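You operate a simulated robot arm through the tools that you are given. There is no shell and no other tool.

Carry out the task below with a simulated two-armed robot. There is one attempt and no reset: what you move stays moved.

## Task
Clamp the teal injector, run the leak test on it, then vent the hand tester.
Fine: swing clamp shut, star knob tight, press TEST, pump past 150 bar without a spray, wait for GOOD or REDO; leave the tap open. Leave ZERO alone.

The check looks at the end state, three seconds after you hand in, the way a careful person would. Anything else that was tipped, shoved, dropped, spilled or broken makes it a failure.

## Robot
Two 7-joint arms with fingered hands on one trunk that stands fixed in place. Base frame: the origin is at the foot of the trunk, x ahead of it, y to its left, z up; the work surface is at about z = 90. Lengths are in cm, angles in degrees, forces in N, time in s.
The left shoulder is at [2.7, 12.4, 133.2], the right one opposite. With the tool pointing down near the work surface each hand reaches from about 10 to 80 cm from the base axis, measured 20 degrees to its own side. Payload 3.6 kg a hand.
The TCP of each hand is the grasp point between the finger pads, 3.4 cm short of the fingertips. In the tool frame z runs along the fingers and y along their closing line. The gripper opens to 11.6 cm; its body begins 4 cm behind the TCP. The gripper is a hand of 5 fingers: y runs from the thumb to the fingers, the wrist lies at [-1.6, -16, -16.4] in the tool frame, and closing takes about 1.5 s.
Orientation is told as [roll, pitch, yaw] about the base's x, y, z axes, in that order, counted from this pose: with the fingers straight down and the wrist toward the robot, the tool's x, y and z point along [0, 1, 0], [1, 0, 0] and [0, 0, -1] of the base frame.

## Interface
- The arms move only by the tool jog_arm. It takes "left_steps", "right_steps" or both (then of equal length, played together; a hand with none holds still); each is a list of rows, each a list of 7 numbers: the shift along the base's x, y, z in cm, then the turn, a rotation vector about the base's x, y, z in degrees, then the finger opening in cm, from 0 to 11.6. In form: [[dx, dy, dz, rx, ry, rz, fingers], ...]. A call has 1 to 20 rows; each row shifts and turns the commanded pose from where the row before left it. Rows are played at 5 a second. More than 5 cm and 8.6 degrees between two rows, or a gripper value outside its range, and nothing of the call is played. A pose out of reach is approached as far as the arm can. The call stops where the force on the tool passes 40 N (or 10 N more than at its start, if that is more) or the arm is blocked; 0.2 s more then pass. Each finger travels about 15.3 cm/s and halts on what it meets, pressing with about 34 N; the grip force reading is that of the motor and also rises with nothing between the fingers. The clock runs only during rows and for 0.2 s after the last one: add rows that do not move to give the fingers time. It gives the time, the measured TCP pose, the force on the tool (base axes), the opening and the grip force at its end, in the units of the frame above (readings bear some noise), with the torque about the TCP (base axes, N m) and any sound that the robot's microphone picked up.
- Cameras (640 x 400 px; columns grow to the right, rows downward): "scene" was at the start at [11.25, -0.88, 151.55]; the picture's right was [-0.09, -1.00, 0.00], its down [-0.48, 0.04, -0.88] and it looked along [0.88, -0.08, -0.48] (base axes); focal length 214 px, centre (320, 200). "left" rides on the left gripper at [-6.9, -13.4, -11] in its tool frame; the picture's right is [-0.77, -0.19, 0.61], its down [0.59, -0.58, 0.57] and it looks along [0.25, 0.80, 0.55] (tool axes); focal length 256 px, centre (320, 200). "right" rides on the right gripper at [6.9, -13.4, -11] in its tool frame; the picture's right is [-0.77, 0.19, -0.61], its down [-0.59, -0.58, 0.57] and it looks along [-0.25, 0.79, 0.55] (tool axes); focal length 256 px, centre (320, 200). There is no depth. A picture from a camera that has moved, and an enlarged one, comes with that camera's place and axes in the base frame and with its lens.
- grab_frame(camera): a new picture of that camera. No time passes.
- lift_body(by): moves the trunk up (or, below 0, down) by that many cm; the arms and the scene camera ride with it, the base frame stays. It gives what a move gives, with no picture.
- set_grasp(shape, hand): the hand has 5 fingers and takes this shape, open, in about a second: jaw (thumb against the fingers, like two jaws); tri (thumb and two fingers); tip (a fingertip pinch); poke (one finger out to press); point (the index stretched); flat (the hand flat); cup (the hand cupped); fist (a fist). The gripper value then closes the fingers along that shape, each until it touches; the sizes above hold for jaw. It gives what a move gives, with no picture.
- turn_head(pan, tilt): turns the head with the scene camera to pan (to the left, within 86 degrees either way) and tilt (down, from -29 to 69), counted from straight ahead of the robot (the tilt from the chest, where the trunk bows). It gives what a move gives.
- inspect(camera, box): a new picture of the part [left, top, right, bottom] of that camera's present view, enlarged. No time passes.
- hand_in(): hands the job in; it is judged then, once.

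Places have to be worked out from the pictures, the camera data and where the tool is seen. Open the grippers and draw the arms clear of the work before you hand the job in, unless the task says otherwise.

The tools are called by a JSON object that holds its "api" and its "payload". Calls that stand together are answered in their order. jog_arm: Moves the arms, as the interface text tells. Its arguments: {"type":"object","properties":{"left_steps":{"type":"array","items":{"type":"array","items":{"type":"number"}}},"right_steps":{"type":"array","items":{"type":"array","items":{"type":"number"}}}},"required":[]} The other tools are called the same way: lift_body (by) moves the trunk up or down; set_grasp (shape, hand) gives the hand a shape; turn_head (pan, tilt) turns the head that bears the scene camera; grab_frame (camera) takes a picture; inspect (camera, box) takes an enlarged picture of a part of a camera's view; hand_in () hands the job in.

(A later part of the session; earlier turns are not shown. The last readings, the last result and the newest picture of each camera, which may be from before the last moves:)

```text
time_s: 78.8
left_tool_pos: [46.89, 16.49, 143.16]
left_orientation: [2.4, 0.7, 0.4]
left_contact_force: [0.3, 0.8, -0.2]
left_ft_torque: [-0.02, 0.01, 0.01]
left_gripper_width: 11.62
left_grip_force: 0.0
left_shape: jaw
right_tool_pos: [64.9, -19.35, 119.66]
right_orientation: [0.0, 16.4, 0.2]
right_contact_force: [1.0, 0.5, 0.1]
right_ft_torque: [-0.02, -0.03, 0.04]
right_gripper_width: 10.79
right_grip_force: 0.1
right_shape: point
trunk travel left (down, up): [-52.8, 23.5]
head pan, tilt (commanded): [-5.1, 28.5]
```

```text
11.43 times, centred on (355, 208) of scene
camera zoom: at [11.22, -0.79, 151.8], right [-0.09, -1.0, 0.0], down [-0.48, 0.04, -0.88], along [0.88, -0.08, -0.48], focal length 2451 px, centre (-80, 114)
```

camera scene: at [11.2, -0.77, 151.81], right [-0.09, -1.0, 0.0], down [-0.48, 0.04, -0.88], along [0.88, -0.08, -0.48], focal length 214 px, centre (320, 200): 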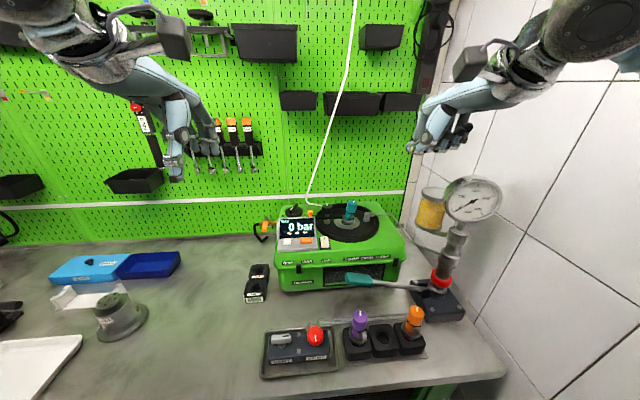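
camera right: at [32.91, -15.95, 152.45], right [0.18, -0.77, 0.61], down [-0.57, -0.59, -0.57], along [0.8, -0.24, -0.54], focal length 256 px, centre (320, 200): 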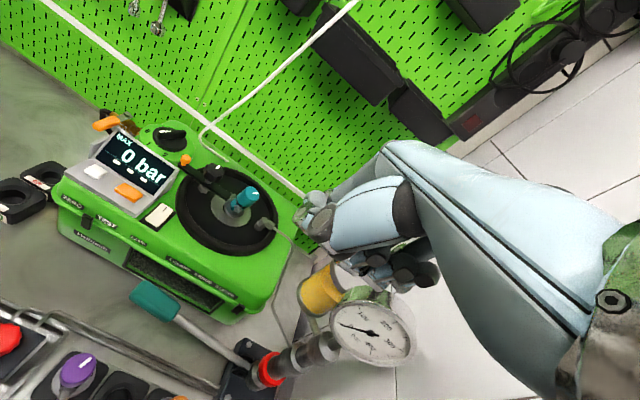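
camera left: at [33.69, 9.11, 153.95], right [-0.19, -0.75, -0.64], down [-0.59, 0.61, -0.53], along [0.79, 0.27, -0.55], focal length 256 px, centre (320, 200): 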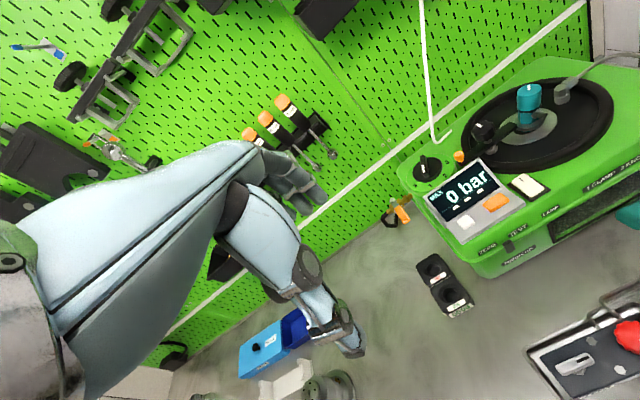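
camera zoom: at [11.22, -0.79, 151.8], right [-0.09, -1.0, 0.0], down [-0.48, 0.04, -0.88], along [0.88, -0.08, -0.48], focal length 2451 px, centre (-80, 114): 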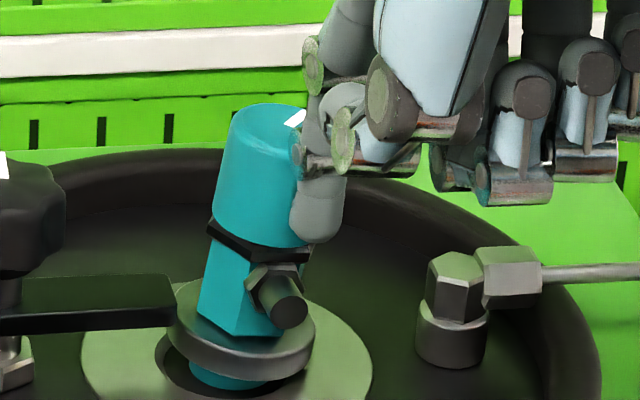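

The flange is shifted about 0.45 cm to -y and the lean is mostly to -y. I'll back the finger off to see where the injector settles, then push from its right side.

{"api": "jog_arm", "payload": {"right_steps": [[-0.4, -0.4, 0, 0, 0, 0, 10.79], [-0.4, -0.6, 0, 0, 0, 0, 10.79], [-0.4, -0.8, 0, 0, 0, 0, 10.79], [0, -0.8, 0.2, 0, 0, 0, 10.79], [0, 0, 0, 0, 0, 0, 10.79]]}}

{"api": "inspect", "payload": {"camera": "scene", "box": [325, 180, 381, 230]}}

{"api": "inspect", "payload": {"camera": "left", "box": [480, 60, 580, 145]}}

{"api": "inspect", "payload": {"camera": "right", "box": [200, 80, 400, 260]}}

```text
time_s: 80.0
left_tool_pos: [46.84, 16.53, 143.05]
left_orientation: [2.3, 0.8, 0.4]
left_contact_force: [0.2, 0.1, 0.2]
left_ft_torque: [0.01, -0.02, -0.01]
left_gripper_width: 11.59
left_grip_force: 0.0
left_shape: jaw
right_tool_pos: [63.71, -21.96, 119.75]
right_orientation: [0.0, 16.3, 0.2]
right_contact_force: [0.1, -0.2, -0.1]
right_ft_torque: [0.01, -0.01, -0.03]
right_gripper_width: 10.81
right_grip_force: 0.2
right_shape: point
trunk travel left (down, up): [-52.8, 23.5]
head pan, tilt (commanded): [-5.1, 28.5]
```

```text
8.00 times, centred on (353, 205) of scene
camera zoom: at [11.23, -0.76, 151.8], right [-0.09, -1.0, 0.0], down [-0.48, 0.04, -0.88], along [0.88, -0.08, -0.48], focal length 1716 px, centre (56, 160)
```

zoom: 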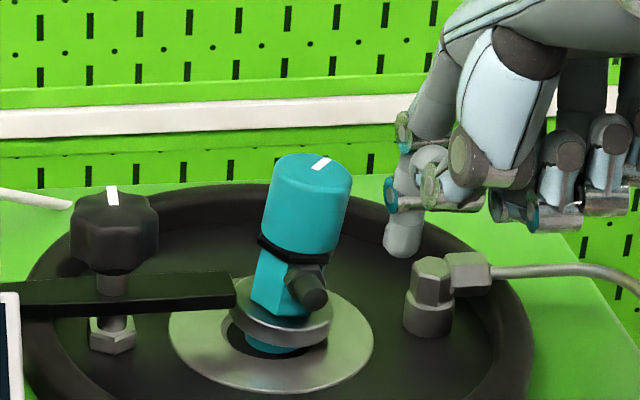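

```text
4.71 times, centred on (530, 102) of left
camera zoom: at [33.73, 9.1, 153.93], right [-0.19, -0.75, -0.64], down [-0.59, 0.61, -0.53], along [0.79, 0.27, -0.55], focal length 1205 px, centre (-668, 659)
```

zoom: 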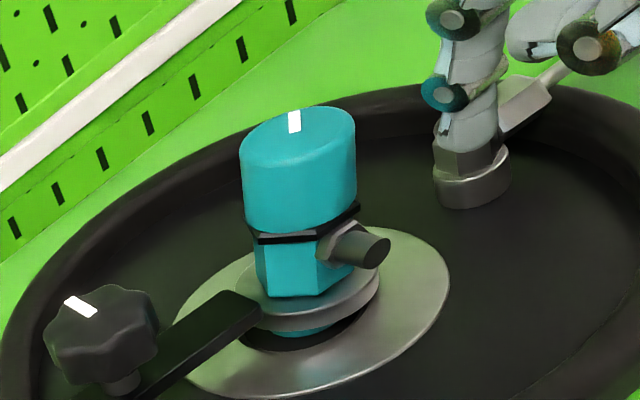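

```text
2.22 times, centred on (300, 170) of right
camera zoom: at [53.84, -15.09, 134.1], right [0.35, -0.77, 0.53], down [-0.71, -0.59, -0.38], along [0.61, -0.25, -0.76], focal length 569 px, centre (364, 267)
```

zoom: 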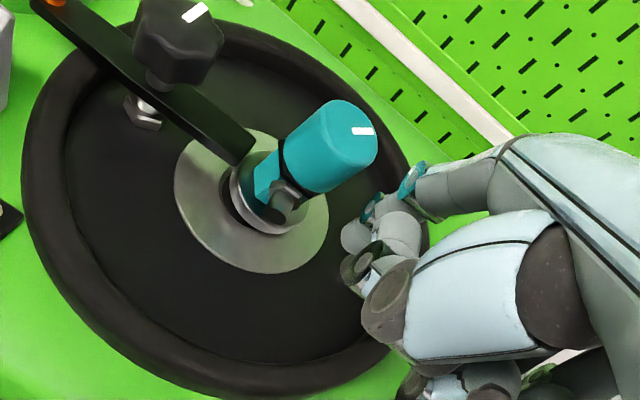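

Released, it settles leaning purely to -y by about 1 cm at the top. I'll move the fingertip to the right side of the cap at x≈74, then push straight in +y.

{"api": "jog_arm", "payload": {"right_steps": [[0.8, -0.3, 0, 0, 0, 0, 10.79], [1.0, 0, 0, 0, 0, 0, 10.79], [1.0, 0, 0, 0, 0, 0, 10.79], [1.0, 0, 0, 0, 0, 0, 10.79], [0, 0.5, 0, 0, 0, 0, 10.79], [0, 0, 0, 0, 0, 0, 10.79]]}}

{"api": "inspect", "payload": {"camera": "scene", "box": [325, 180, 381, 230]}}

{"api": "inspect", "payload": {"camera": "left", "box": [480, 60, 580, 145]}}

```text
time_s: 81.4
left_tool_pos: [46.96, 16.51, 143.03]
left_orientation: [2.3, 0.8, 0.4]
left_contact_force: [0.3, 0.0, -0.7]
left_ft_torque: [-0.01, -0.03, -0.03]
left_gripper_width: 11.61
left_grip_force: 0.1
left_shape: jaw
right_tool_pos: [67.58, -21.71, 119.76]
right_orientation: [0.0, 16.4, 0.2]
right_contact_force: [-0.4, -0.3, -0.2]
right_ft_torque: [-0.02, 0.0, 0.0]
right_gripper_width: 10.82
right_grip_force: 0.1
right_shape: point
trunk travel left (down, up): [-52.8, 23.5]
head pan, tilt (commanded): [-5.1, 28.5]
```

```text
8.00 times, centred on (353, 205) of scene
camera zoom: at [11.24, -0.79, 151.8], right [-0.09, -1.0, 0.0], down [-0.48, 0.04, -0.88], along [0.88, -0.08, -0.48], focal length 1716 px, centre (56, 160)
```

zoom: 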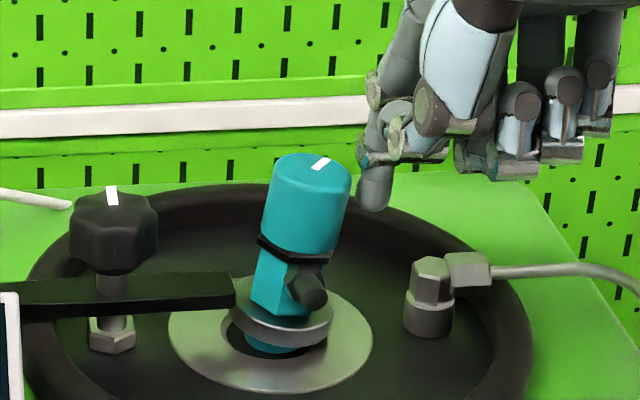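

```text
4.71 times, centred on (530, 102) of left
camera zoom: at [33.74, 9.07, 153.93], right [-0.19, -0.75, -0.64], down [-0.59, 0.61, -0.53], along [0.79, 0.27, -0.55], focal length 1205 px, centre (-668, 659)
```

zoom: 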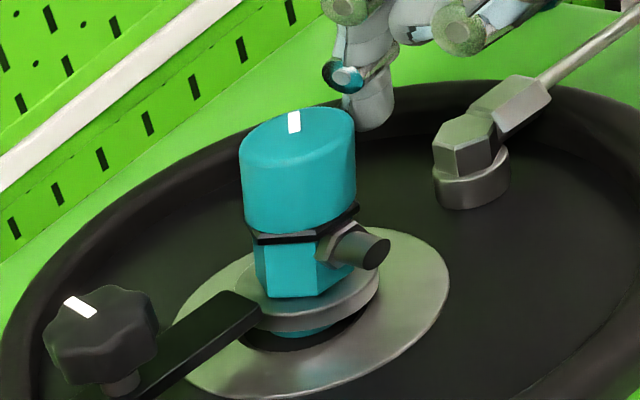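

The fingertip is about 0.4 cm right of the cap at x≈74. I'll push +y by 1.2 cm in small steps.

{"api": "jog_arm", "payload": {"right_steps": [[0, 0.3, 0, 0, 0, 0, 10.79], [0, 0.3, 0, 0, 0, 0, 10.79], [0, 0.3, 0, 0, 0, 0, 10.79], [0, 0.3, 0, 0, 0, 0, 10.79], [0, 0, 0, 0, 0, 0, 10.79]]}}

{"api": "inspect", "payload": {"camera": "scene", "box": [325, 180, 381, 230]}}

{"api": "inspect", "payload": {"camera": "left", "box": [480, 60, 580, 145]}}

```text
time_s: 82.6
left_tool_pos: [47.11, 16.47, 143.15]
left_orientation: [2.3, 0.7, 0.4]
left_contact_force: [0.1, 0.7, -0.4]
left_ft_torque: [0.01, 0.01, 0.0]
left_gripper_width: 11.59
left_grip_force: 0.1
left_shape: jaw
right_tool_pos: [67.44, -20.48, 119.74]
right_orientation: [-0.1, 16.3, 0.2]
right_contact_force: [-0.4, -0.3, -0.8]
right_ft_torque: [0.0, 0.01, 0.0]
right_gripper_width: 10.79
right_grip_force: 0.1
right_shape: point
trunk travel left (down, up): [-52.8, 23.5]
head pan, tilt (commanded): [-5.1, 28.5]
```

```text
8.00 times, centred on (353, 205) of scene
camera zoom: at [11.23, -0.77, 151.8], right [-0.09, -1.0, 0.0], down [-0.48, 0.04, -0.88], along [0.88, -0.08, -0.48], focal length 1716 px, centre (56, 160)
```

zoom: 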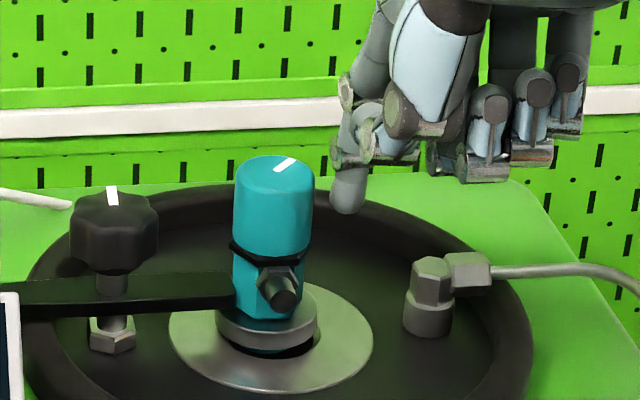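

```text
4.71 times, centred on (530, 102) of left
camera zoom: at [33.73, 9.09, 153.93], right [-0.19, -0.75, -0.64], down [-0.59, 0.61, -0.53], along [0.79, 0.27, -0.55], focal length 1205 px, centre (-668, 659)
```

zoom: 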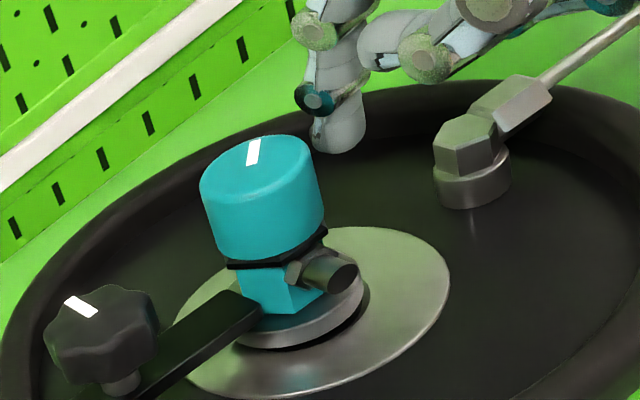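

The injector has dropped back upright and centred, matching its original look, and the finger isn't touching it. I'll withdraw the finger to the right, up and back.

{"api": "jog_arm", "payload": {"right_steps": [[0, -0.5, 0.5, 0, 0, 0, 10.79], [0, -0.5, 1.5, 0, 0, 0, 10.79], [-0.5, -0.5, 2, 0, 0, 0, 10.79], [-1, -0.3, 2, 0, 0, 0, 10.79], [-2, 0, 2, 0, 0, 0, 10.79], [-2, 0, 1.5, 0, 0, 0, 10.79], [-2, 0, 1, 0, -4, 0, 10.79], [-1.5, 0, 0.5, 0, -4, 0, 10.79], [-1, 0, 0, 0, -4, 0, 10.79], [-0.5, 0, 0, 0, -4.3, 0, 10.79], [0, 0, 0, 0, 0, 0, 10.79]]}}

{"api": "inspect", "payload": {"camera": "scene", "box": [315, 185, 385, 235]}}

{"api": "inspect", "payload": {"camera": "left", "box": [460, 60, 580, 165]}}

{"api": "inspect", "payload": {"camera": "right", "box": [160, 120, 320, 260]}}

```text
time_s: 85.0
left_tool_pos: [47.01, 16.42, 143.03]
left_orientation: [2.2, 0.8, 0.3]
left_contact_force: [-1.0, 1.1, -0.4]
left_ft_torque: [0.02, -0.02, -0.01]
left_gripper_width: 11.56
left_grip_force: 0.0
left_shape: jaw
right_tool_pos: [57.03, -22.36, 130.87]
right_orientation: [0.0, 0.0, 0.2]
right_contact_force: [0.9, 0.4, -1.3]
right_ft_torque: [-0.01, -0.02, 0.0]
right_gripper_width: 10.82
right_grip_force: 0.1
right_shape: point
trunk travel left (down, up): [-52.8, 23.5]
head pan, tilt (commanded): [-5.1, 28.5]
```

```text
8.00 times, centred on (350, 210) of scene
camera zoom: at [11.26, -0.75, 151.8], right [-0.09, -1.0, 0.0], down [-0.48, 0.04, -0.88], along [0.88, -0.08, -0.48], focal length 1716 px, centre (80, 120)
```

zoom: 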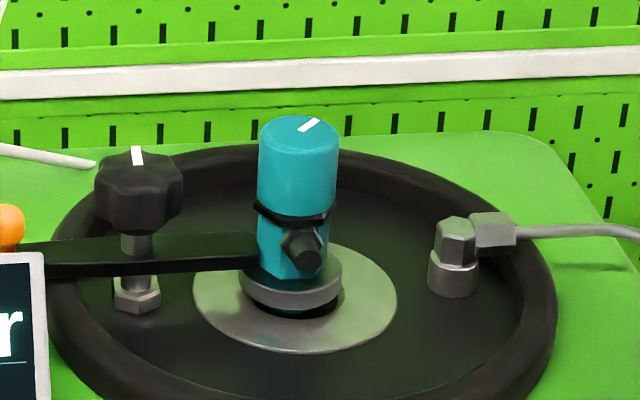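

```text
3.81 times, centred on (520, 112) of left
camera zoom: at [33.76, 9.11, 153.92], right [-0.19, -0.75, -0.64], down [-0.59, 0.61, -0.53], along [0.79, 0.27, -0.55], focal length 975 px, centre (-442, 533)
```

zoom: 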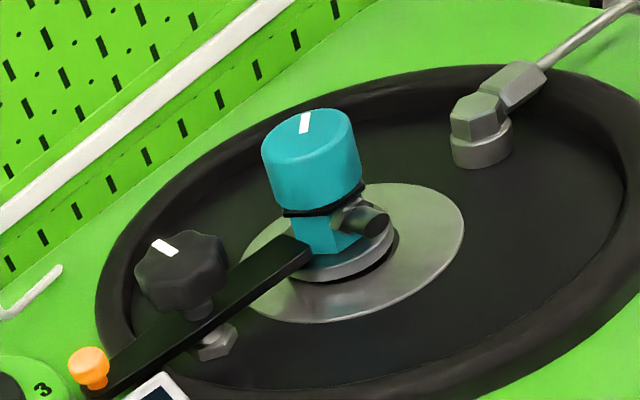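

```text
2.86 times, centred on (240, 190) of right
camera zoom: at [43.48, -15.45, 141.82], right [0.19, -0.77, 0.61], down [-0.58, -0.59, -0.57], along [0.8, -0.24, -0.55], focal length 731 px, centre (549, 229)
```

zoom: 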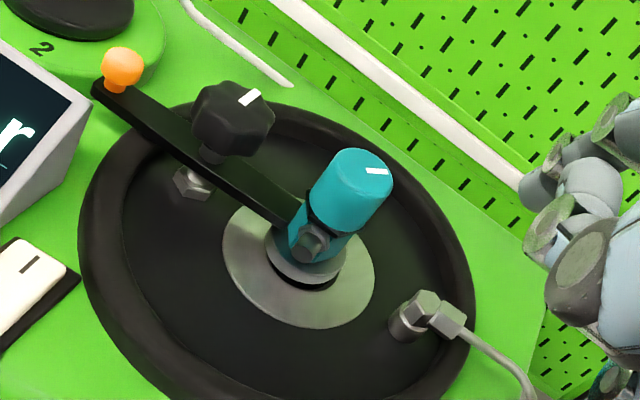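

The injector stands upright in its seat with the bar tip over its flange. Now I'll redo the knob with less side load, so I'll switch to tri and approach above the knob at yaw about +21°.

{"api": "set_grasp", "payload": {"shape": "tri", "hand": "right"}}

{"api": "jog_arm", "payload": {"right_steps": [[1.63, 1.38, 0, 0, 0, 0, 7], [1.63, 1.38, 0, 0, 0, 0, 7], [1.63, 1.38, 0, 0, 0, 0, 7], [1.63, 1.38, 0, 0, 0, 3, 7], [1.63, 1.38, 0, 0, 0, 3, 7], [1.63, 1.38, 0, 0, 0, 3, 7], [1.63, 1.38, -1, 0, 0, 3, 7], [1.63, 1.38, -2, 0, 0, 3, 7], [1.63, 1.38, -2.5, 0, 0, 3, 7], [1.63, 1.38, -2.5, 0, 0, 3, 7], [0, 0, 0, 0, 0, 0, 7], [0, 0, 0, 0, 0, 0, 7]]}}

{"api": "inspect", "payload": {"camera": "right", "box": [200, 180, 420, 340]}}

{"api": "inspect", "payload": {"camera": "scene", "box": [305, 160, 385, 236]}}

```text
time_s: 85.9
left_tool_pos: [46.91, 16.46, 143.16]
left_orientation: [2.2, 0.6, 0.4]
left_contact_force: [0.5, -0.4, -0.1]
left_ft_torque: [0.03, 0.01, 0.0]
left_gripper_width: 11.59
left_grip_force: 0.1
left_shape: jaw
right_tool_pos: [57.07, -22.32, 130.85]
right_orientation: [0.0, 0.0, 0.2]
right_contact_force: [0.6, -0.4, -0.1]
right_ft_torque: [0.02, 0.0, 0.01]
right_gripper_width: 11.59
right_grip_force: 0.1
right_shape: tri
trunk travel left (down, up): [-52.8, 23.5]
head pan, tilt (commanded): [-5.1, 28.5]
```

```text
time_s: 88.5
left_tool_pos: [47.04, 16.56, 143.11]
left_orientation: [2.3, 0.7, 0.3]
left_contact_force: [0.0, -0.2, 0.3]
left_ft_torque: [0.03, 0.01, 0.0]
left_gripper_width: 11.6
left_grip_force: 0.1
left_shape: jaw
right_tool_pos: [73.33, -8.74, 122.72]
right_orientation: [0.1, 0.1, 21.2]
right_contact_force: [0.3, 0.9, 0.7]
right_ft_torque: [0.06, -0.01, -0.02]
right_gripper_width: 7.05
right_grip_force: 0.1
right_shape: tri
trunk travel left (down, up): [-52.8, 23.5]
head pan, tilt (commanded): [-5.1, 28.5]
```

```text
2.50 times, centred on (310, 260) of right
camera zoom: at [58.29, -6.99, 133.78], right [0.45, -0.65, 0.61], down [-0.33, -0.76, -0.56], along [0.83, 0.06, -0.55], focal length 640 px, centre (345, 50)
```

zoom: 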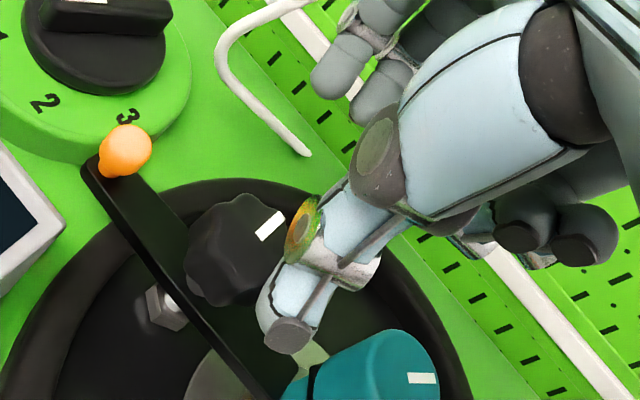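

```text
5.26 times, centred on (345, 198) of scene
camera zoom: at [11.27, -0.75, 151.8], right [-0.09, -1.0, 0.0], down [-0.48, 0.04, -0.88], along [0.88, -0.08, -0.48], focal length 1129 px, centre (188, 210)
```

zoom: 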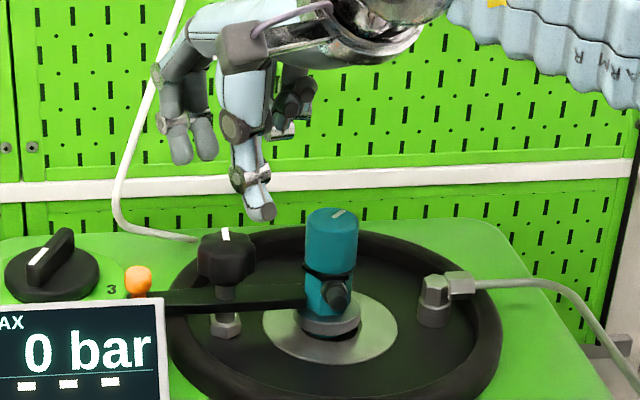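

Aligned at [73.3, -8.7] and yaw 21°. I'll descend to grip height and close.

{"api": "jog_arm", "payload": {"right_steps": [[0, 0.1, -1.6, 0, 0, 0, 7], [0, 0.1, -1.6, 0, 0, 0, 7], [0, 0.07, -1.6, 0, 0, 0, 7], [0, 0, -1.6, 0, 0, 0, 7], [0, 0, 0, 0, 0, 0, 4], [0, 0, 0, 0, 0, 0, 2], [0, 0, 0, 0, 0, 0, 2], [0, 0, 0, 0, 0, 0, 2]]}}

{"api": "inspect", "payload": {"camera": "scene", "box": [305, 170, 385, 236]}}

```text
time_s: 90.3
left_tool_pos: [46.92, 16.51, 143.16]
left_orientation: [2.3, 0.7, 0.5]
left_contact_force: [-0.2, 0.2, 0.4]
left_ft_torque: [-0.01, 0.03, 0.02]
left_gripper_width: 11.61
left_grip_force: 0.1
left_shape: jaw
right_tool_pos: [73.34, -8.18, 116.21]
right_orientation: [-0.1, 0.1, 21.1]
right_contact_force: [-0.8, 2.9, -3.5]
right_ft_torque: [0.26, -0.54, 0.05]
right_gripper_width: 2.64
right_grip_force: 34.5
right_shape: tri
trunk travel left (down, up): [-52.8, 23.5]
head pan, tilt (commanded): [-5.1, 28.5]
```

```text
6.06 times, centred on (345, 203) of scene
camera zoom: at [11.23, -0.69, 151.8], right [-0.09, -1.0, 0.0], down [-0.48, 0.04, -0.88], along [0.88, -0.08, -0.48], focal length 1300 px, centre (168, 182)
```

zoom: 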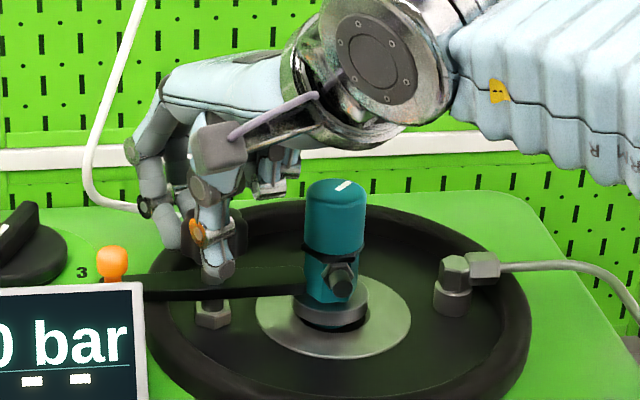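

The knob is gripped with small forces. I'll turn 64° clockwise while shifting the hand slightly so it rotates about the knob's own axis.

{"api": "jog_arm", "payload": {"right_steps": [[0.06, 0.05, 0, 0, 0, -7.9, 2], [0.06, 0.05, 0, 0, 0, -7.9, 2], [0.06, 0.06, 0, 0, 0, -7.9, 2], [0.06, 0.06, 0, 0, 0, -7.9, 2], [0.08, 0.025, 0, 0, 0, -7.9, 2], [0.08, 0.025, 0, 0, 0, -7.9, 2], [0.08, 0.025, 0, 0, 0, -7.9, 2], [0.08, 0.025, 0, 0, 0, -7.9, 2]]}}

{"api": "inspect", "payload": {"camera": "scene", "box": [305, 170, 385, 236]}}

{"api": "inspect", "payload": {"camera": "right", "box": [200, 160, 420, 320]}}

```text
time_s: 92.1
left_tool_pos: [47.32, 16.75, 143.04]
left_orientation: [2.1, 0.9, 0.2]
left_contact_force: [-0.6, -1.0, 0.2]
left_ft_torque: [0.03, 0.0, 0.01]
left_gripper_width: 11.61
left_grip_force: 0.1
left_shape: jaw
right_tool_pos: [74.32, -7.81, 116.28]
right_orientation: [-0.1, 0.0, -42.3]
right_contact_force: [5.3, 3.6, 1.7]
right_ft_torque: [-0.33, -0.57, 0.05]
right_gripper_width: 2.65
right_grip_force: 33.7
right_shape: tri
trunk travel left (down, up): [-52.8, 23.5]
head pan, tilt (commanded): [-5.1, 28.5]
```

```text
6.06 times, centred on (345, 203) of scene
camera zoom: at [11.75, -0.49, 151.8], right [-0.09, -1.0, 0.0], down [-0.48, 0.04, -0.88], along [0.87, -0.08, -0.48], focal length 1300 px, centre (168, 182)
```

zoom: 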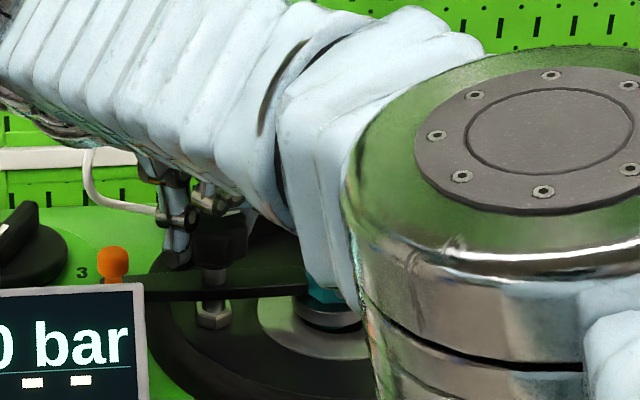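

```text
2.50 times, centred on (310, 240) of right
camera zoom: at [68.83, 6.3, 127.26], right [-0.38, -0.69, 0.61], down [-0.82, -0.05, -0.56], along [0.42, -0.72, -0.55], focal length 640 px, centre (345, 100)
```

zoom: 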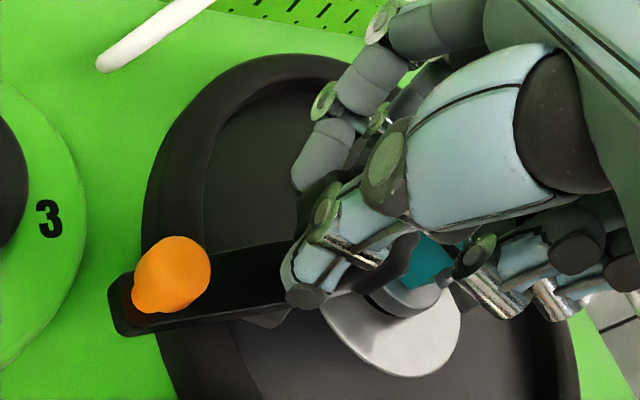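

Stroke one finished with only ~6 N. I'll open, lift straight up first, then swing back to yaw +21°.

{"api": "jog_arm", "payload": {"right_steps": [[0, 0, 0, 0, 0, 0, 4], [0, 0, 0, 0, 0, 0, 7], [0, 0, 0, 0, 0, 0, 7], [0, 0, 1.2, 0, 0, 0, 7], [0, 0, 1.6, 0, 0, 0, 7], [-0.1, -0.05, 1.6, 0, 0, 6, 7], [-0.1, -0.05, 1.6, 0, 0, 6, 7], [-0.1, -0.05, 0, 0, 0, 7.5, 7], [-0.1, -0.05, 0, 0, 0, 7.5, 7], [-0.1, -0.05, 0, 0, 0, 7.5, 7], [-0.1, -0.05, 0, 0, 0, 7.5, 7], [-0.1, -0.05, 0, 0, 0, 7.5, 7], [-0.05, 0, 0, 0, 0, 7, 7], [0, 0, 0, 0, 0, 6.5, 7], [0, 0, 0, 0, 0, 0, 7], [0, 0, 0, 0, 0, 0, 7]]}}

{"api": "inspect", "payload": {"camera": "scene", "box": [305, 170, 385, 236]}}

{"api": "inspect", "payload": {"camera": "right", "box": [200, 180, 420, 340]}}

```text
time_s: 95.5
left_tool_pos: [46.91, 16.64, 143.07]
left_orientation: [2.3, 0.7, 0.4]
left_contact_force: [-1.2, 0.7, 0.2]
left_ft_torque: [-0.02, 0.01, 0.01]
left_gripper_width: 11.6
left_grip_force: 0.1
left_shape: jaw
right_tool_pos: [73.08, -8.37, 122.33]
right_orientation: [0.0, 0.1, 21.1]
right_contact_force: [-1.1, 0.5, 0.5]
right_ft_torque: [-0.01, 0.02, -0.01]
right_gripper_width: 6.96
right_grip_force: 0.1
right_shape: tri
trunk travel left (down, up): [-52.8, 23.5]
head pan, tilt (commanded): [-5.1, 28.5]
```

```text
6.06 times, centred on (345, 203) of scene
camera zoom: at [11.24, -0.77, 151.8], right [-0.09, -1.0, 0.0], down [-0.48, 0.04, -0.88], along [0.88, -0.08, -0.48], focal length 1300 px, centre (168, 182)
```

zoom: 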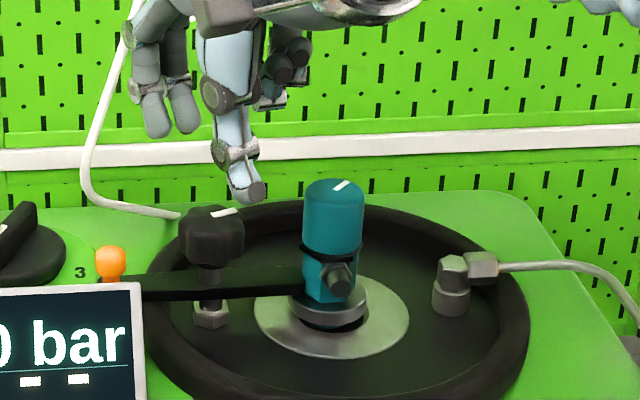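

```text
2.50 times, centred on (310, 260) of right
camera zoom: at [58.01, -6.73, 133.38], right [0.45, -0.65, 0.61], down [-0.33, -0.76, -0.57], along [0.83, 0.05, -0.55], focal length 640 px, centre (345, 50)
```

zoom: 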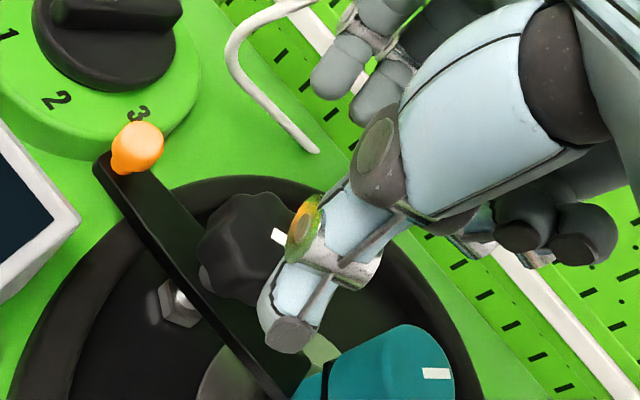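

The mark shows about 63° turned and the injector undisturbed. Second stroke: down, grip, turn about 56° and check torque.

{"api": "jog_arm", "payload": {"right_steps": [[0.1, 0.03, -1.6, 0, 0, 0, 7], [0.1, 0.02, -1.6, 0, 0, 0, 7], [0.05, 0, -1.5, 0, 0, 0, 7], [0, 0, -1.4, 0, 0, 0, 7], [0, 0, 0, 0, 0, 0, 4], [0, 0, 0, 0, 0, 0, 2], [0, 0, 0, 0, 0, 0, 2], [0, 0, 0, 0, 0, 0, 2], [0.1, 0.05, 0, 0, 0, -7, 2], [0.1, 0.05, 0, 0, 0, -7, 2], [0.1, 0.05, 0, 0, 0, -7, 2], [0.1, 0.05, 0, 0, 0, -7, 2], [0.1, 0.04, 0, 0, 0, -7, 2], [0.1, 0.04, 0, 0, 0, -7, 2], [0.1, 0.04, 0, 0, 0, -7, 2], [0.1, 0.04, 0, 0, 0, -7, 2]]}}

{"api": "inspect", "payload": {"camera": "right", "box": [200, 160, 420, 320]}}

{"api": "inspect", "payload": {"camera": "scene", "box": [305, 170, 385, 236]}}

```text
time_s: 98.9
left_tool_pos: [46.97, 16.64, 143.11]
left_orientation: [2.3, 0.7, 0.4]
left_contact_force: [-0.3, 0.5, -0.9]
left_ft_torque: [-0.03, 0.0, 0.04]
left_gripper_width: 11.59
left_grip_force: 0.1
left_shape: jaw
right_tool_pos: [74.29, -7.89, 116.27]
right_orientation: [-0.2, -0.1, -35.1]
right_contact_force: [-4.3, 1.4, -3.5]
right_ft_torque: [-0.26, -0.37, 0.05]
right_gripper_width: 2.61
right_grip_force: 33.6
right_shape: tri
trunk travel left (down, up): [-52.8, 23.5]
head pan, tilt (commanded): [-5.1, 28.5]
```

```text
2.50 times, centred on (310, 240) of right
camera zoom: at [67.12, 5.51, 127.28], right [-0.29, -0.74, 0.61], down [-0.81, -0.15, -0.56], along [0.51, -0.66, -0.55], focal length 640 px, centre (345, 100)
```

zoom: 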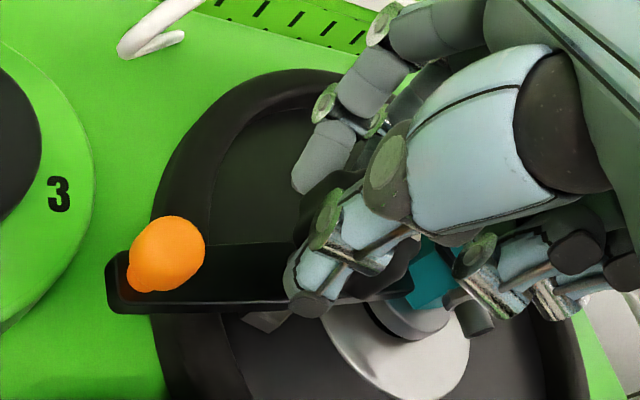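

```text
6.06 times, centred on (345, 203) of scene
camera zoom: at [11.25, -0.6, 151.8], right [-0.09, -1.0, 0.0], down [-0.48, 0.04, -0.88], along [0.88, -0.08, -0.48], focal length 1300 px, centre (168, 182)
```

zoom: 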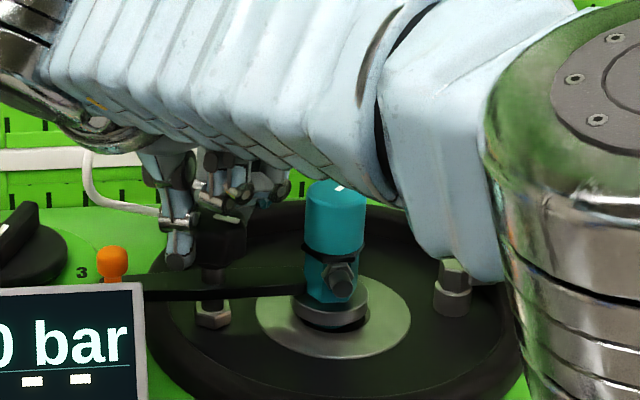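

Forces are tiny and the mark looks close to 118–120° turned. I'll add a few more degrees and watch for the torque to rise.

{"api": "jog_arm", "payload": {"right_steps": [[0.05, 0.02, 0, 0, 0, -4, 1], [0.05, 0.02, 0, 0, 0, -4, 1]]}}

{"api": "inspect", "payload": {"camera": "scene", "box": [320, 190, 370, 230]}}

```text
time_s: 99.5
left_tool_pos: [47.12, 16.84, 142.9]
left_orientation: [2.3, 0.8, 0.4]
left_contact_force: [0.0, -0.3, 0.0]
left_ft_torque: [0.0, -0.02, -0.01]
left_gripper_width: 11.58
left_grip_force: 0.0
left_shape: jaw
right_tool_pos: [74.24, -7.82, 116.12]
right_orientation: [-0.1, -0.3, -43.0]
right_contact_force: [3.5, 3.7, -0.2]
right_ft_torque: [-0.2, -0.55, 0.33]
right_gripper_width: 2.59
right_grip_force: 34.3
right_shape: tri
trunk travel left (down, up): [-52.8, 23.5]
head pan, tilt (commanded): [-5.1, 28.5]
```

```text
10.00 times, centred on (345, 210) of scene
camera zoom: at [11.4, -0.55, 151.8], right [-0.09, -1.0, 0.0], down [-0.48, 0.04, -0.88], along [0.87, -0.08, -0.48], focal length 2145 px, centre (70, 100)
```

zoom: 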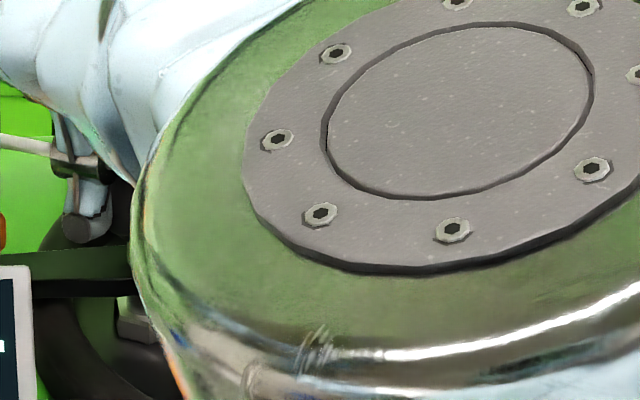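

Torque jumped to 0.33 N·m, so the knob is against its stop. I'll release gently, hold a moment, then lift straight up and swing back.

{"api": "jog_arm", "payload": {"right_steps": [[0, 0, 0, 0, 0, 2, 1], [0, 0, 0, 0, 0, 0, 3], [0, 0, 0, 0, 0, 0, 5], [0, 0, 0, 0, 0, 0, 7], [0, 0, 0, 0, 0, 0, 7], [0, 0, 1.2, 0, 0, 0, 7], [0, 0, 1.6, 0, 0, 0, 7], [-0.1, -0.05, 1.6, 0, 0, 6, 7], [-0.1, -0.05, 1.6, 0, 0, 6, 7], [-0.1, -0.05, 0, 0, 0, 7, 7], [-0.1, -0.05, 0, 0, 0, 7, 7], [-0.1, -0.05, 0, 0, 0, 7, 7], [-0.1, -0.05, 0, 0, 0, 5, 7], [0, 0, 0, 0, 0, 3, 7], [0, 0, 0, 0, 0, 0, 7]]}}

{"api": "inspect", "payload": {"camera": "scene", "box": [305, 170, 385, 236]}}

{"api": "inspect", "payload": {"camera": "left", "box": [450, 70, 580, 180]}}

```text
time_s: 102.7
left_tool_pos: [47.06, 16.55, 143.06]
left_orientation: [2.2, 0.7, 0.5]
left_contact_force: [-0.6, -0.3, -1.5]
left_ft_torque: [0.02, -0.03, 0.0]
left_gripper_width: 11.58
left_grip_force: 0.0
left_shape: jaw
right_tool_pos: [73.74, -8.18, 122.23]
right_orientation: [0.0, -0.1, 0.0]
right_contact_force: [0.7, 0.1, -0.8]
right_ft_torque: [-0.01, 0.03, 0.02]
right_gripper_width: 6.95
right_grip_force: 0.0
right_shape: tri
trunk travel left (down, up): [-52.8, 23.5]
head pan, tilt (commanded): [-5.1, 28.5]
```

```text
6.06 times, centred on (345, 203) of scene
camera zoom: at [11.23, -0.73, 151.8], right [-0.09, -1.0, 0.0], down [-0.48, 0.04, -0.88], along [0.88, -0.08, -0.48], focal length 1300 px, centre (168, 182)
```

zoom: 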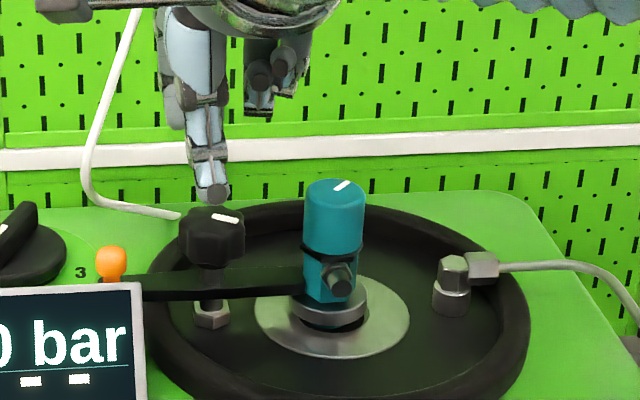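

```text
3.64 times, centred on (515, 125) of left
camera zoom: at [33.73, 9.12, 153.93], right [-0.19, -0.75, -0.64], down [-0.59, 0.61, -0.53], along [0.79, 0.27, -0.55], focal length 931 px, centre (-389, 473)
```

zoom: 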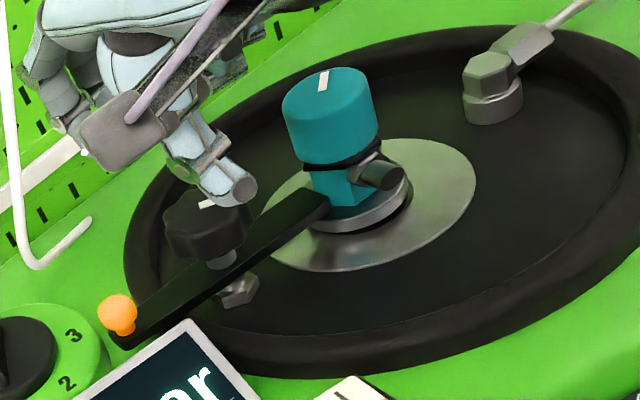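

The knob mark is at about 117–120° and the injector stands upright: clamp and knob are done. Next I'll take the right hand up and back, clear of the machine.

{"api": "jog_arm", "payload": {"right_steps": [[0, 0, 1.5, 0, 0, 0, 7], [0, 0, 1.8, 0, 0, 0, 7], [-0.5, 0, 1.8, 0, 0, 0, 7], [-1.5, -0.3, 1.5, 0, 0, 0, 7], [-2, -0.6, 1, 0, 0, 0, 7], [-2.2, -0.8, 0.5, 0, 0, 0, 7], [-2.2, -0.8, 0, 0, 0, 0, 7], [-2.2, -0.8, 0, 0, 0, 0, 7], [-2.2, -0.8, 0, 0, 0, 0, 7], [-2.2, -0.8, 0, 0, 0, 0, 7], [-2.2, -0.8, 0, 0, 0, 0, 7], [-2.2, -0.8, 0, 0, 0, 0, 7], [-1.5, -0.5, 0, 0, 0, 0, 7], [-0.8, -0.2, 0, 0, 0, 0, 7], [0, 0, 0, 0, 0, 0, 7]]}}

{"api": "set_grasp", "payload": {"shape": "jaw", "hand": "right"}}

{"api": "grab_frame", "payload": {"camera": "scene"}}

{"api": "grab_frame", "payload": {"camera": "right"}}

```text
time_s: 105.9
left_tool_pos: [46.98, 16.47, 143.08]
left_orientation: [2.4, 0.7, 0.4]
left_contact_force: [0.4, 0.0, 0.0]
left_ft_torque: [-0.03, -0.01, 0.03]
left_gripper_width: 11.61
left_grip_force: 0.2
left_shape: jaw
right_tool_pos: [51.86, -15.6, 130.24]
right_orientation: [-0.1, 0.0, 0.0]
right_contact_force: [0.2, 0.0, 0.7]
right_ft_torque: [0.04, 0.0, 0.02]
right_gripper_width: 6.96
right_grip_force: 0.1
right_shape: tri
trunk travel left (down, up): [-52.8, 23.5]
head pan, tilt (commanded): [-5.1, 28.5]
```

```text
time_s: 106.8
left_tool_pos: [46.95, 16.54, 143.09]
left_orientation: [2.3, 0.7, 0.4]
left_contact_force: [0.9, -0.4, 0.5]
left_ft_torque: [0.04, 0.02, 0.0]
left_gripper_width: 11.59
left_grip_force: 0.1
left_shape: jaw
right_tool_pos: [52.11, -15.39, 130.37]
right_orientation: [0.1, 0.0, 0.1]
right_contact_force: [0.4, 0.3, -0.5]
right_ft_torque: [0.01, 0.01, 0.01]
right_gripper_width: 11.58
right_grip_force: 0.1
right_shape: jaw
trunk travel left (down, up): [-52.8, 23.5]
head pan, tilt (commanded): [-5.1, 28.5]
```

```text
taken
camera scene: at [11.22, -0.76, 151.8], right [-0.09, -1.0, 0.0], down [-0.48, 0.04, -0.88], along [0.88, -0.08, -0.48], focal length 214 px, centre (320, 200)
```

scene: 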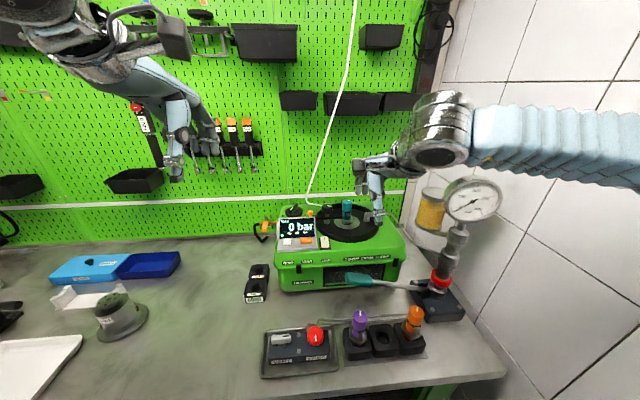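

```text
taken
camera right: at [38.47, -8.51, 141.36], right [0.19, -0.77, 0.61], down [-0.58, -0.59, -0.56], along [0.79, -0.25, -0.55], focal length 256 px, centre (320, 200)
```

right: 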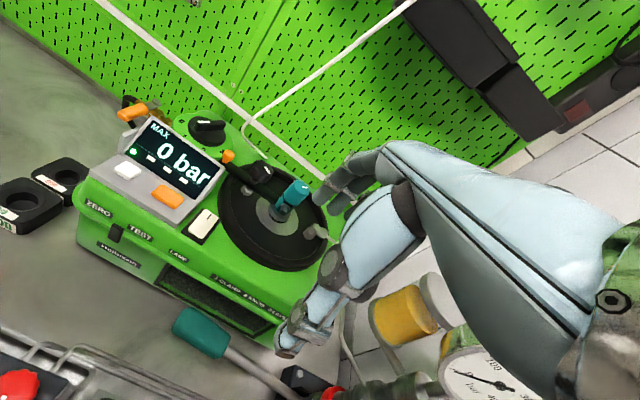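

A green mark has appeared on the display; I'll zoom in on it and the pump.

{"api": "inspect", "payload": {"camera": "scene", "box": [272, 205, 336, 250]}}

{"api": "inspect", "payload": {"camera": "right", "box": [100, 100, 230, 220]}}

{"api": "inspect", "payload": {"camera": "scene", "box": [335, 240, 475, 330]}}

{"api": "inspect", "payload": {"camera": "right", "box": [150, 280, 360, 400]}}

```text
8.89 times, centred on (304, 228) of scene
camera zoom: at [11.22, -0.76, 151.8], right [-0.09, -1.0, 0.0], down [-0.48, 0.04, -0.88], along [0.88, -0.08, -0.48], focal length 1906 px, centre (462, -44)
```

zoom: 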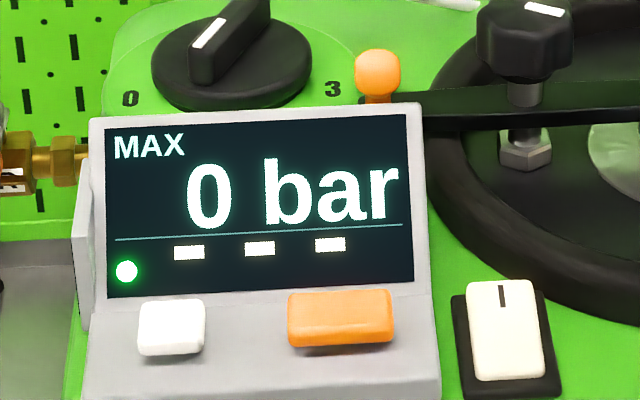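

```text
3.33 times, centred on (165, 160) of right
camera zoom: at [38.47, -8.51, 141.36], right [0.19, -0.77, 0.61], down [-0.58, -0.59, -0.56], along [0.79, -0.25, -0.55], focal length 853 px, centre (837, 333)
```

zoom: 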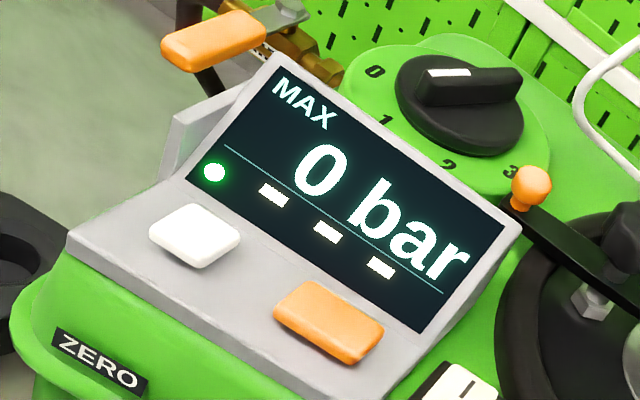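

```text
4.44 times, centred on (405, 285) of scene
camera zoom: at [11.22, -0.76, 151.8], right [-0.09, -1.0, 0.0], down [-0.48, 0.04, -0.88], along [0.88, -0.08, -0.48], focal length 953 px, centre (-58, -178)
```

zoom: 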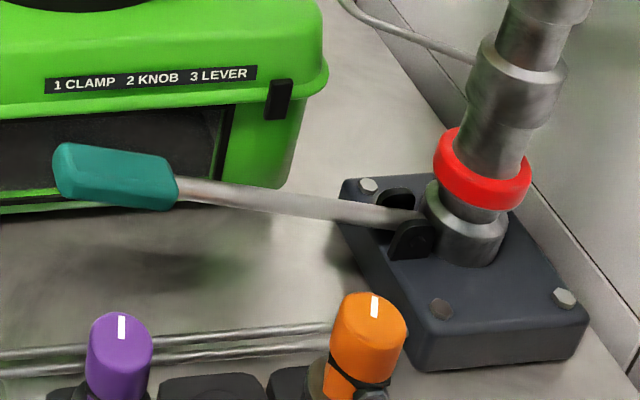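

```text
3.05 times, centred on (255, 340) of right
camera zoom: at [38.47, -8.51, 141.36], right [0.19, -0.77, 0.61], down [-0.58, -0.59, -0.56], along [0.79, -0.25, -0.55], focal length 780 px, centre (518, -227)
```

zoom: 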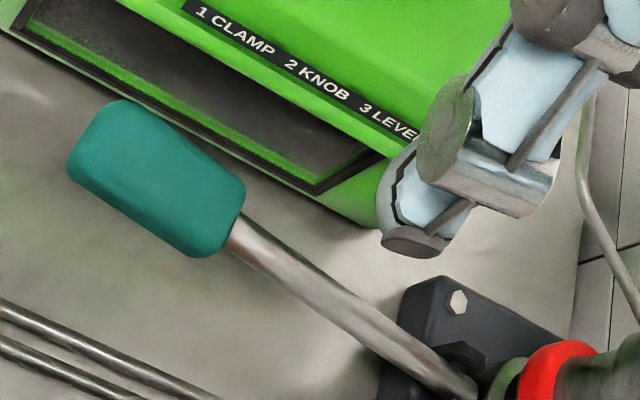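

The green dot suggests the tester accepts the clamp and knob. The lever handle centre works out near [51.8, -15.4, 104]; the machine's front lip is close at x≈58, so I'll narrow the jaw and check finger clearance before going down.

{"api": "jog_arm", "payload": {"right_steps": [[0, 0, -2, 0, 0, 0, 6.5], [-0.2, 0, -2, 0, 0, 0, 6.5], [-0.2, 0, -2, 0, 0, 0, 6.5], [0, 0, -2, 0, 0, 0, 6.5], [0, 0, -2, 0, 0, 0, 6.5], [0, 0, -2, 0, 0, 0, 6.5], [0, 0, -1, 0, 0, 0, 6.5], [0, 0, 0, 0, 0, 0, 6.5]]}}

{"api": "grab_frame", "payload": {"camera": "scene"}}

{"api": "grab_frame", "payload": {"camera": "right"}}

{"api": "grab_frame", "payload": {"camera": "left"}}

```text
time_s: 108.6
left_tool_pos: [46.86, 16.55, 143.19]
left_orientation: [2.3, 0.7, 0.4]
left_contact_force: [-0.3, 0.4, -0.4]
left_ft_torque: [-0.02, 0.01, 0.0]
left_gripper_width: 11.61
left_grip_force: 0.1
left_shape: jaw
right_tool_pos: [51.48, -15.44, 117.34]
right_orientation: [-0.1, 0.1, -0.1]
right_contact_force: [0.2, -0.4, -0.9]
right_ft_torque: [0.0, -0.01, -0.01]
right_gripper_width: 6.52
right_grip_force: 0.1
right_shape: jaw
trunk travel left (down, up): [-52.8, 23.5]
head pan, tilt (commanded): [-5.1, 28.5]
```

```text
taken
camera scene: at [11.22, -0.76, 151.81], right [-0.09, -1.0, 0.0], down [-0.48, 0.04, -0.88], along [0.88, -0.08, -0.48], focal length 214 px, centre (320, 200)
```

scene: 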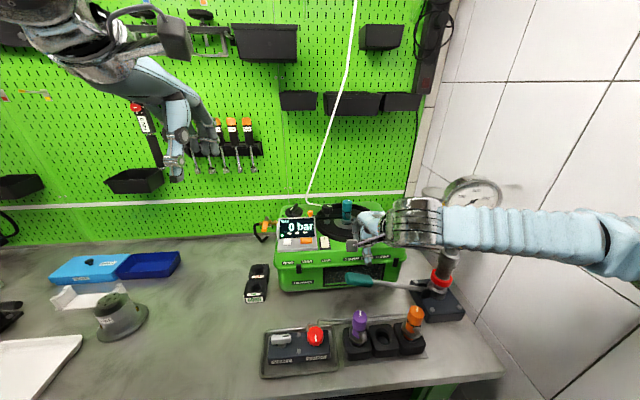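

```text
taken
camera right: at [38.05, -8.49, 128.37], right [0.19, -0.77, 0.61], down [-0.58, -0.59, -0.56], along [0.79, -0.25, -0.55], focal length 256 px, centre (320, 200)
```

right: 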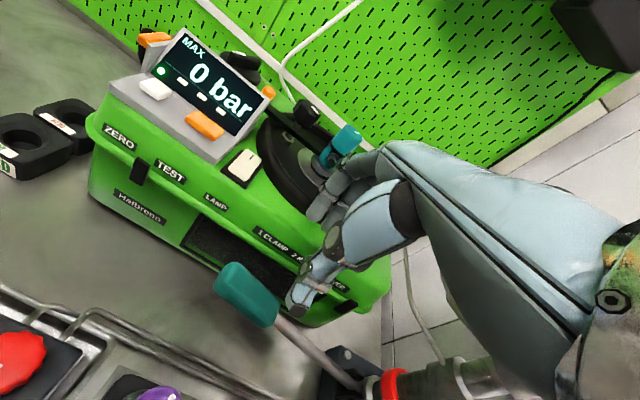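

```text
taken
camera left: at [33.72, 9.08, 153.94], right [-0.19, -0.75, -0.64], down [-0.59, 0.61, -0.53], along [0.79, 0.27, -0.55], focal length 256 px, centre (320, 200)
```

left: 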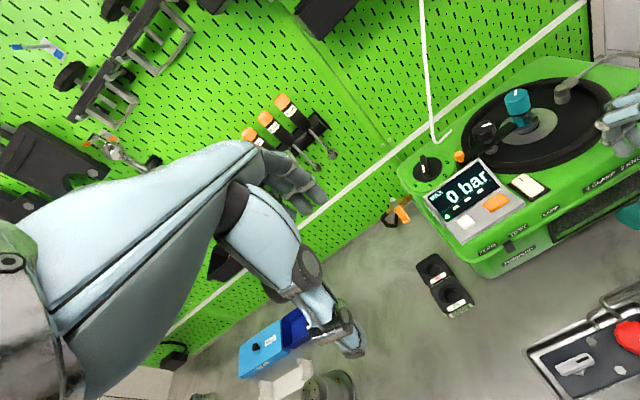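

The tester's label face is at x≈57.4, so I'll keep the hand at x≈50.9 with a 6 cm opening for clearance. I'll go down to z≈108, straddling the handle, and check.

{"api": "jog_arm", "payload": {"right_steps": [[-0.3, 0, -1.8, 0, 0, 0, 6], [-0.3, 0, -1.8, 0, 0, 0, 6], [0, 0, -1.8, 0, 0, 0, 6], [0, 0, -1.8, 0, 0, 0, 6], [0, 0, -1.5, 0, 0, 0, 6], [0, 0, 0, 0, 0, 0, 6]]}}

{"api": "inspect", "payload": {"camera": "scene", "box": [320, 200, 460, 310]}}

{"api": "inspect", "payload": {"camera": "right", "box": [180, 150, 420, 340]}}

```text
time_s: 110.0
left_tool_pos: [46.85, 16.43, 143.08]
left_orientation: [2.3, 0.7, 0.4]
left_contact_force: [0.5, 0.7, 0.1]
left_ft_torque: [-0.02, 0.0, -0.01]
left_gripper_width: 11.61
left_grip_force: 0.1
left_shape: jaw
right_tool_pos: [51.06, -15.47, 108.67]
right_orientation: [0.0, 0.0, 0.0]
right_contact_force: [-0.2, 0.8, 0.1]
right_ft_torque: [0.01, 0.0, 0.01]
right_gripper_width: 6.0
right_grip_force: 0.1
right_shape: jaw
trunk travel left (down, up): [-52.8, 23.5]
head pan, tilt (commanded): [-5.1, 28.5]
```

```text
3.64 times, centred on (390, 255) of scene
camera zoom: at [11.22, -0.76, 151.81], right [-0.09, -1.0, 0.0], down [-0.48, 0.04, -0.88], along [0.88, -0.08, -0.48], focal length 780 px, centre (66, 0)
```

zoom: 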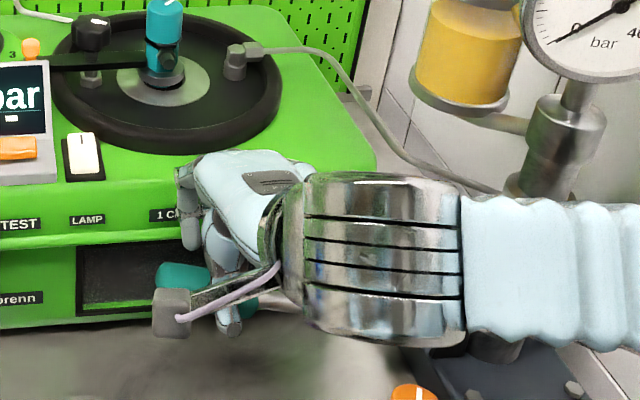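

```text
2.11 times, centred on (300, 245) of right
camera zoom: at [37.53, -8.51, 119.67], right [0.19, -0.77, 0.61], down [-0.58, -0.59, -0.56], along [0.79, -0.25, -0.55], focal length 539 px, centre (362, 105)
```

zoom: 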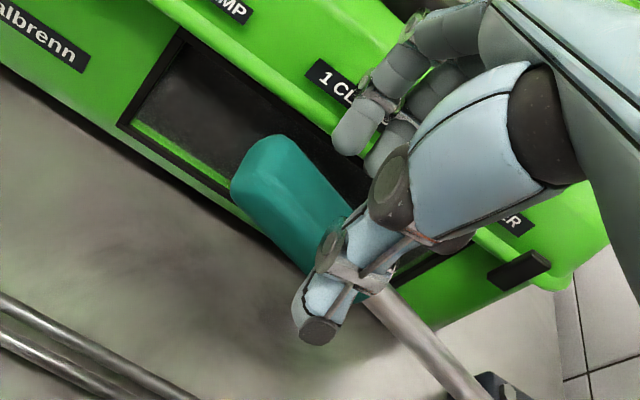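

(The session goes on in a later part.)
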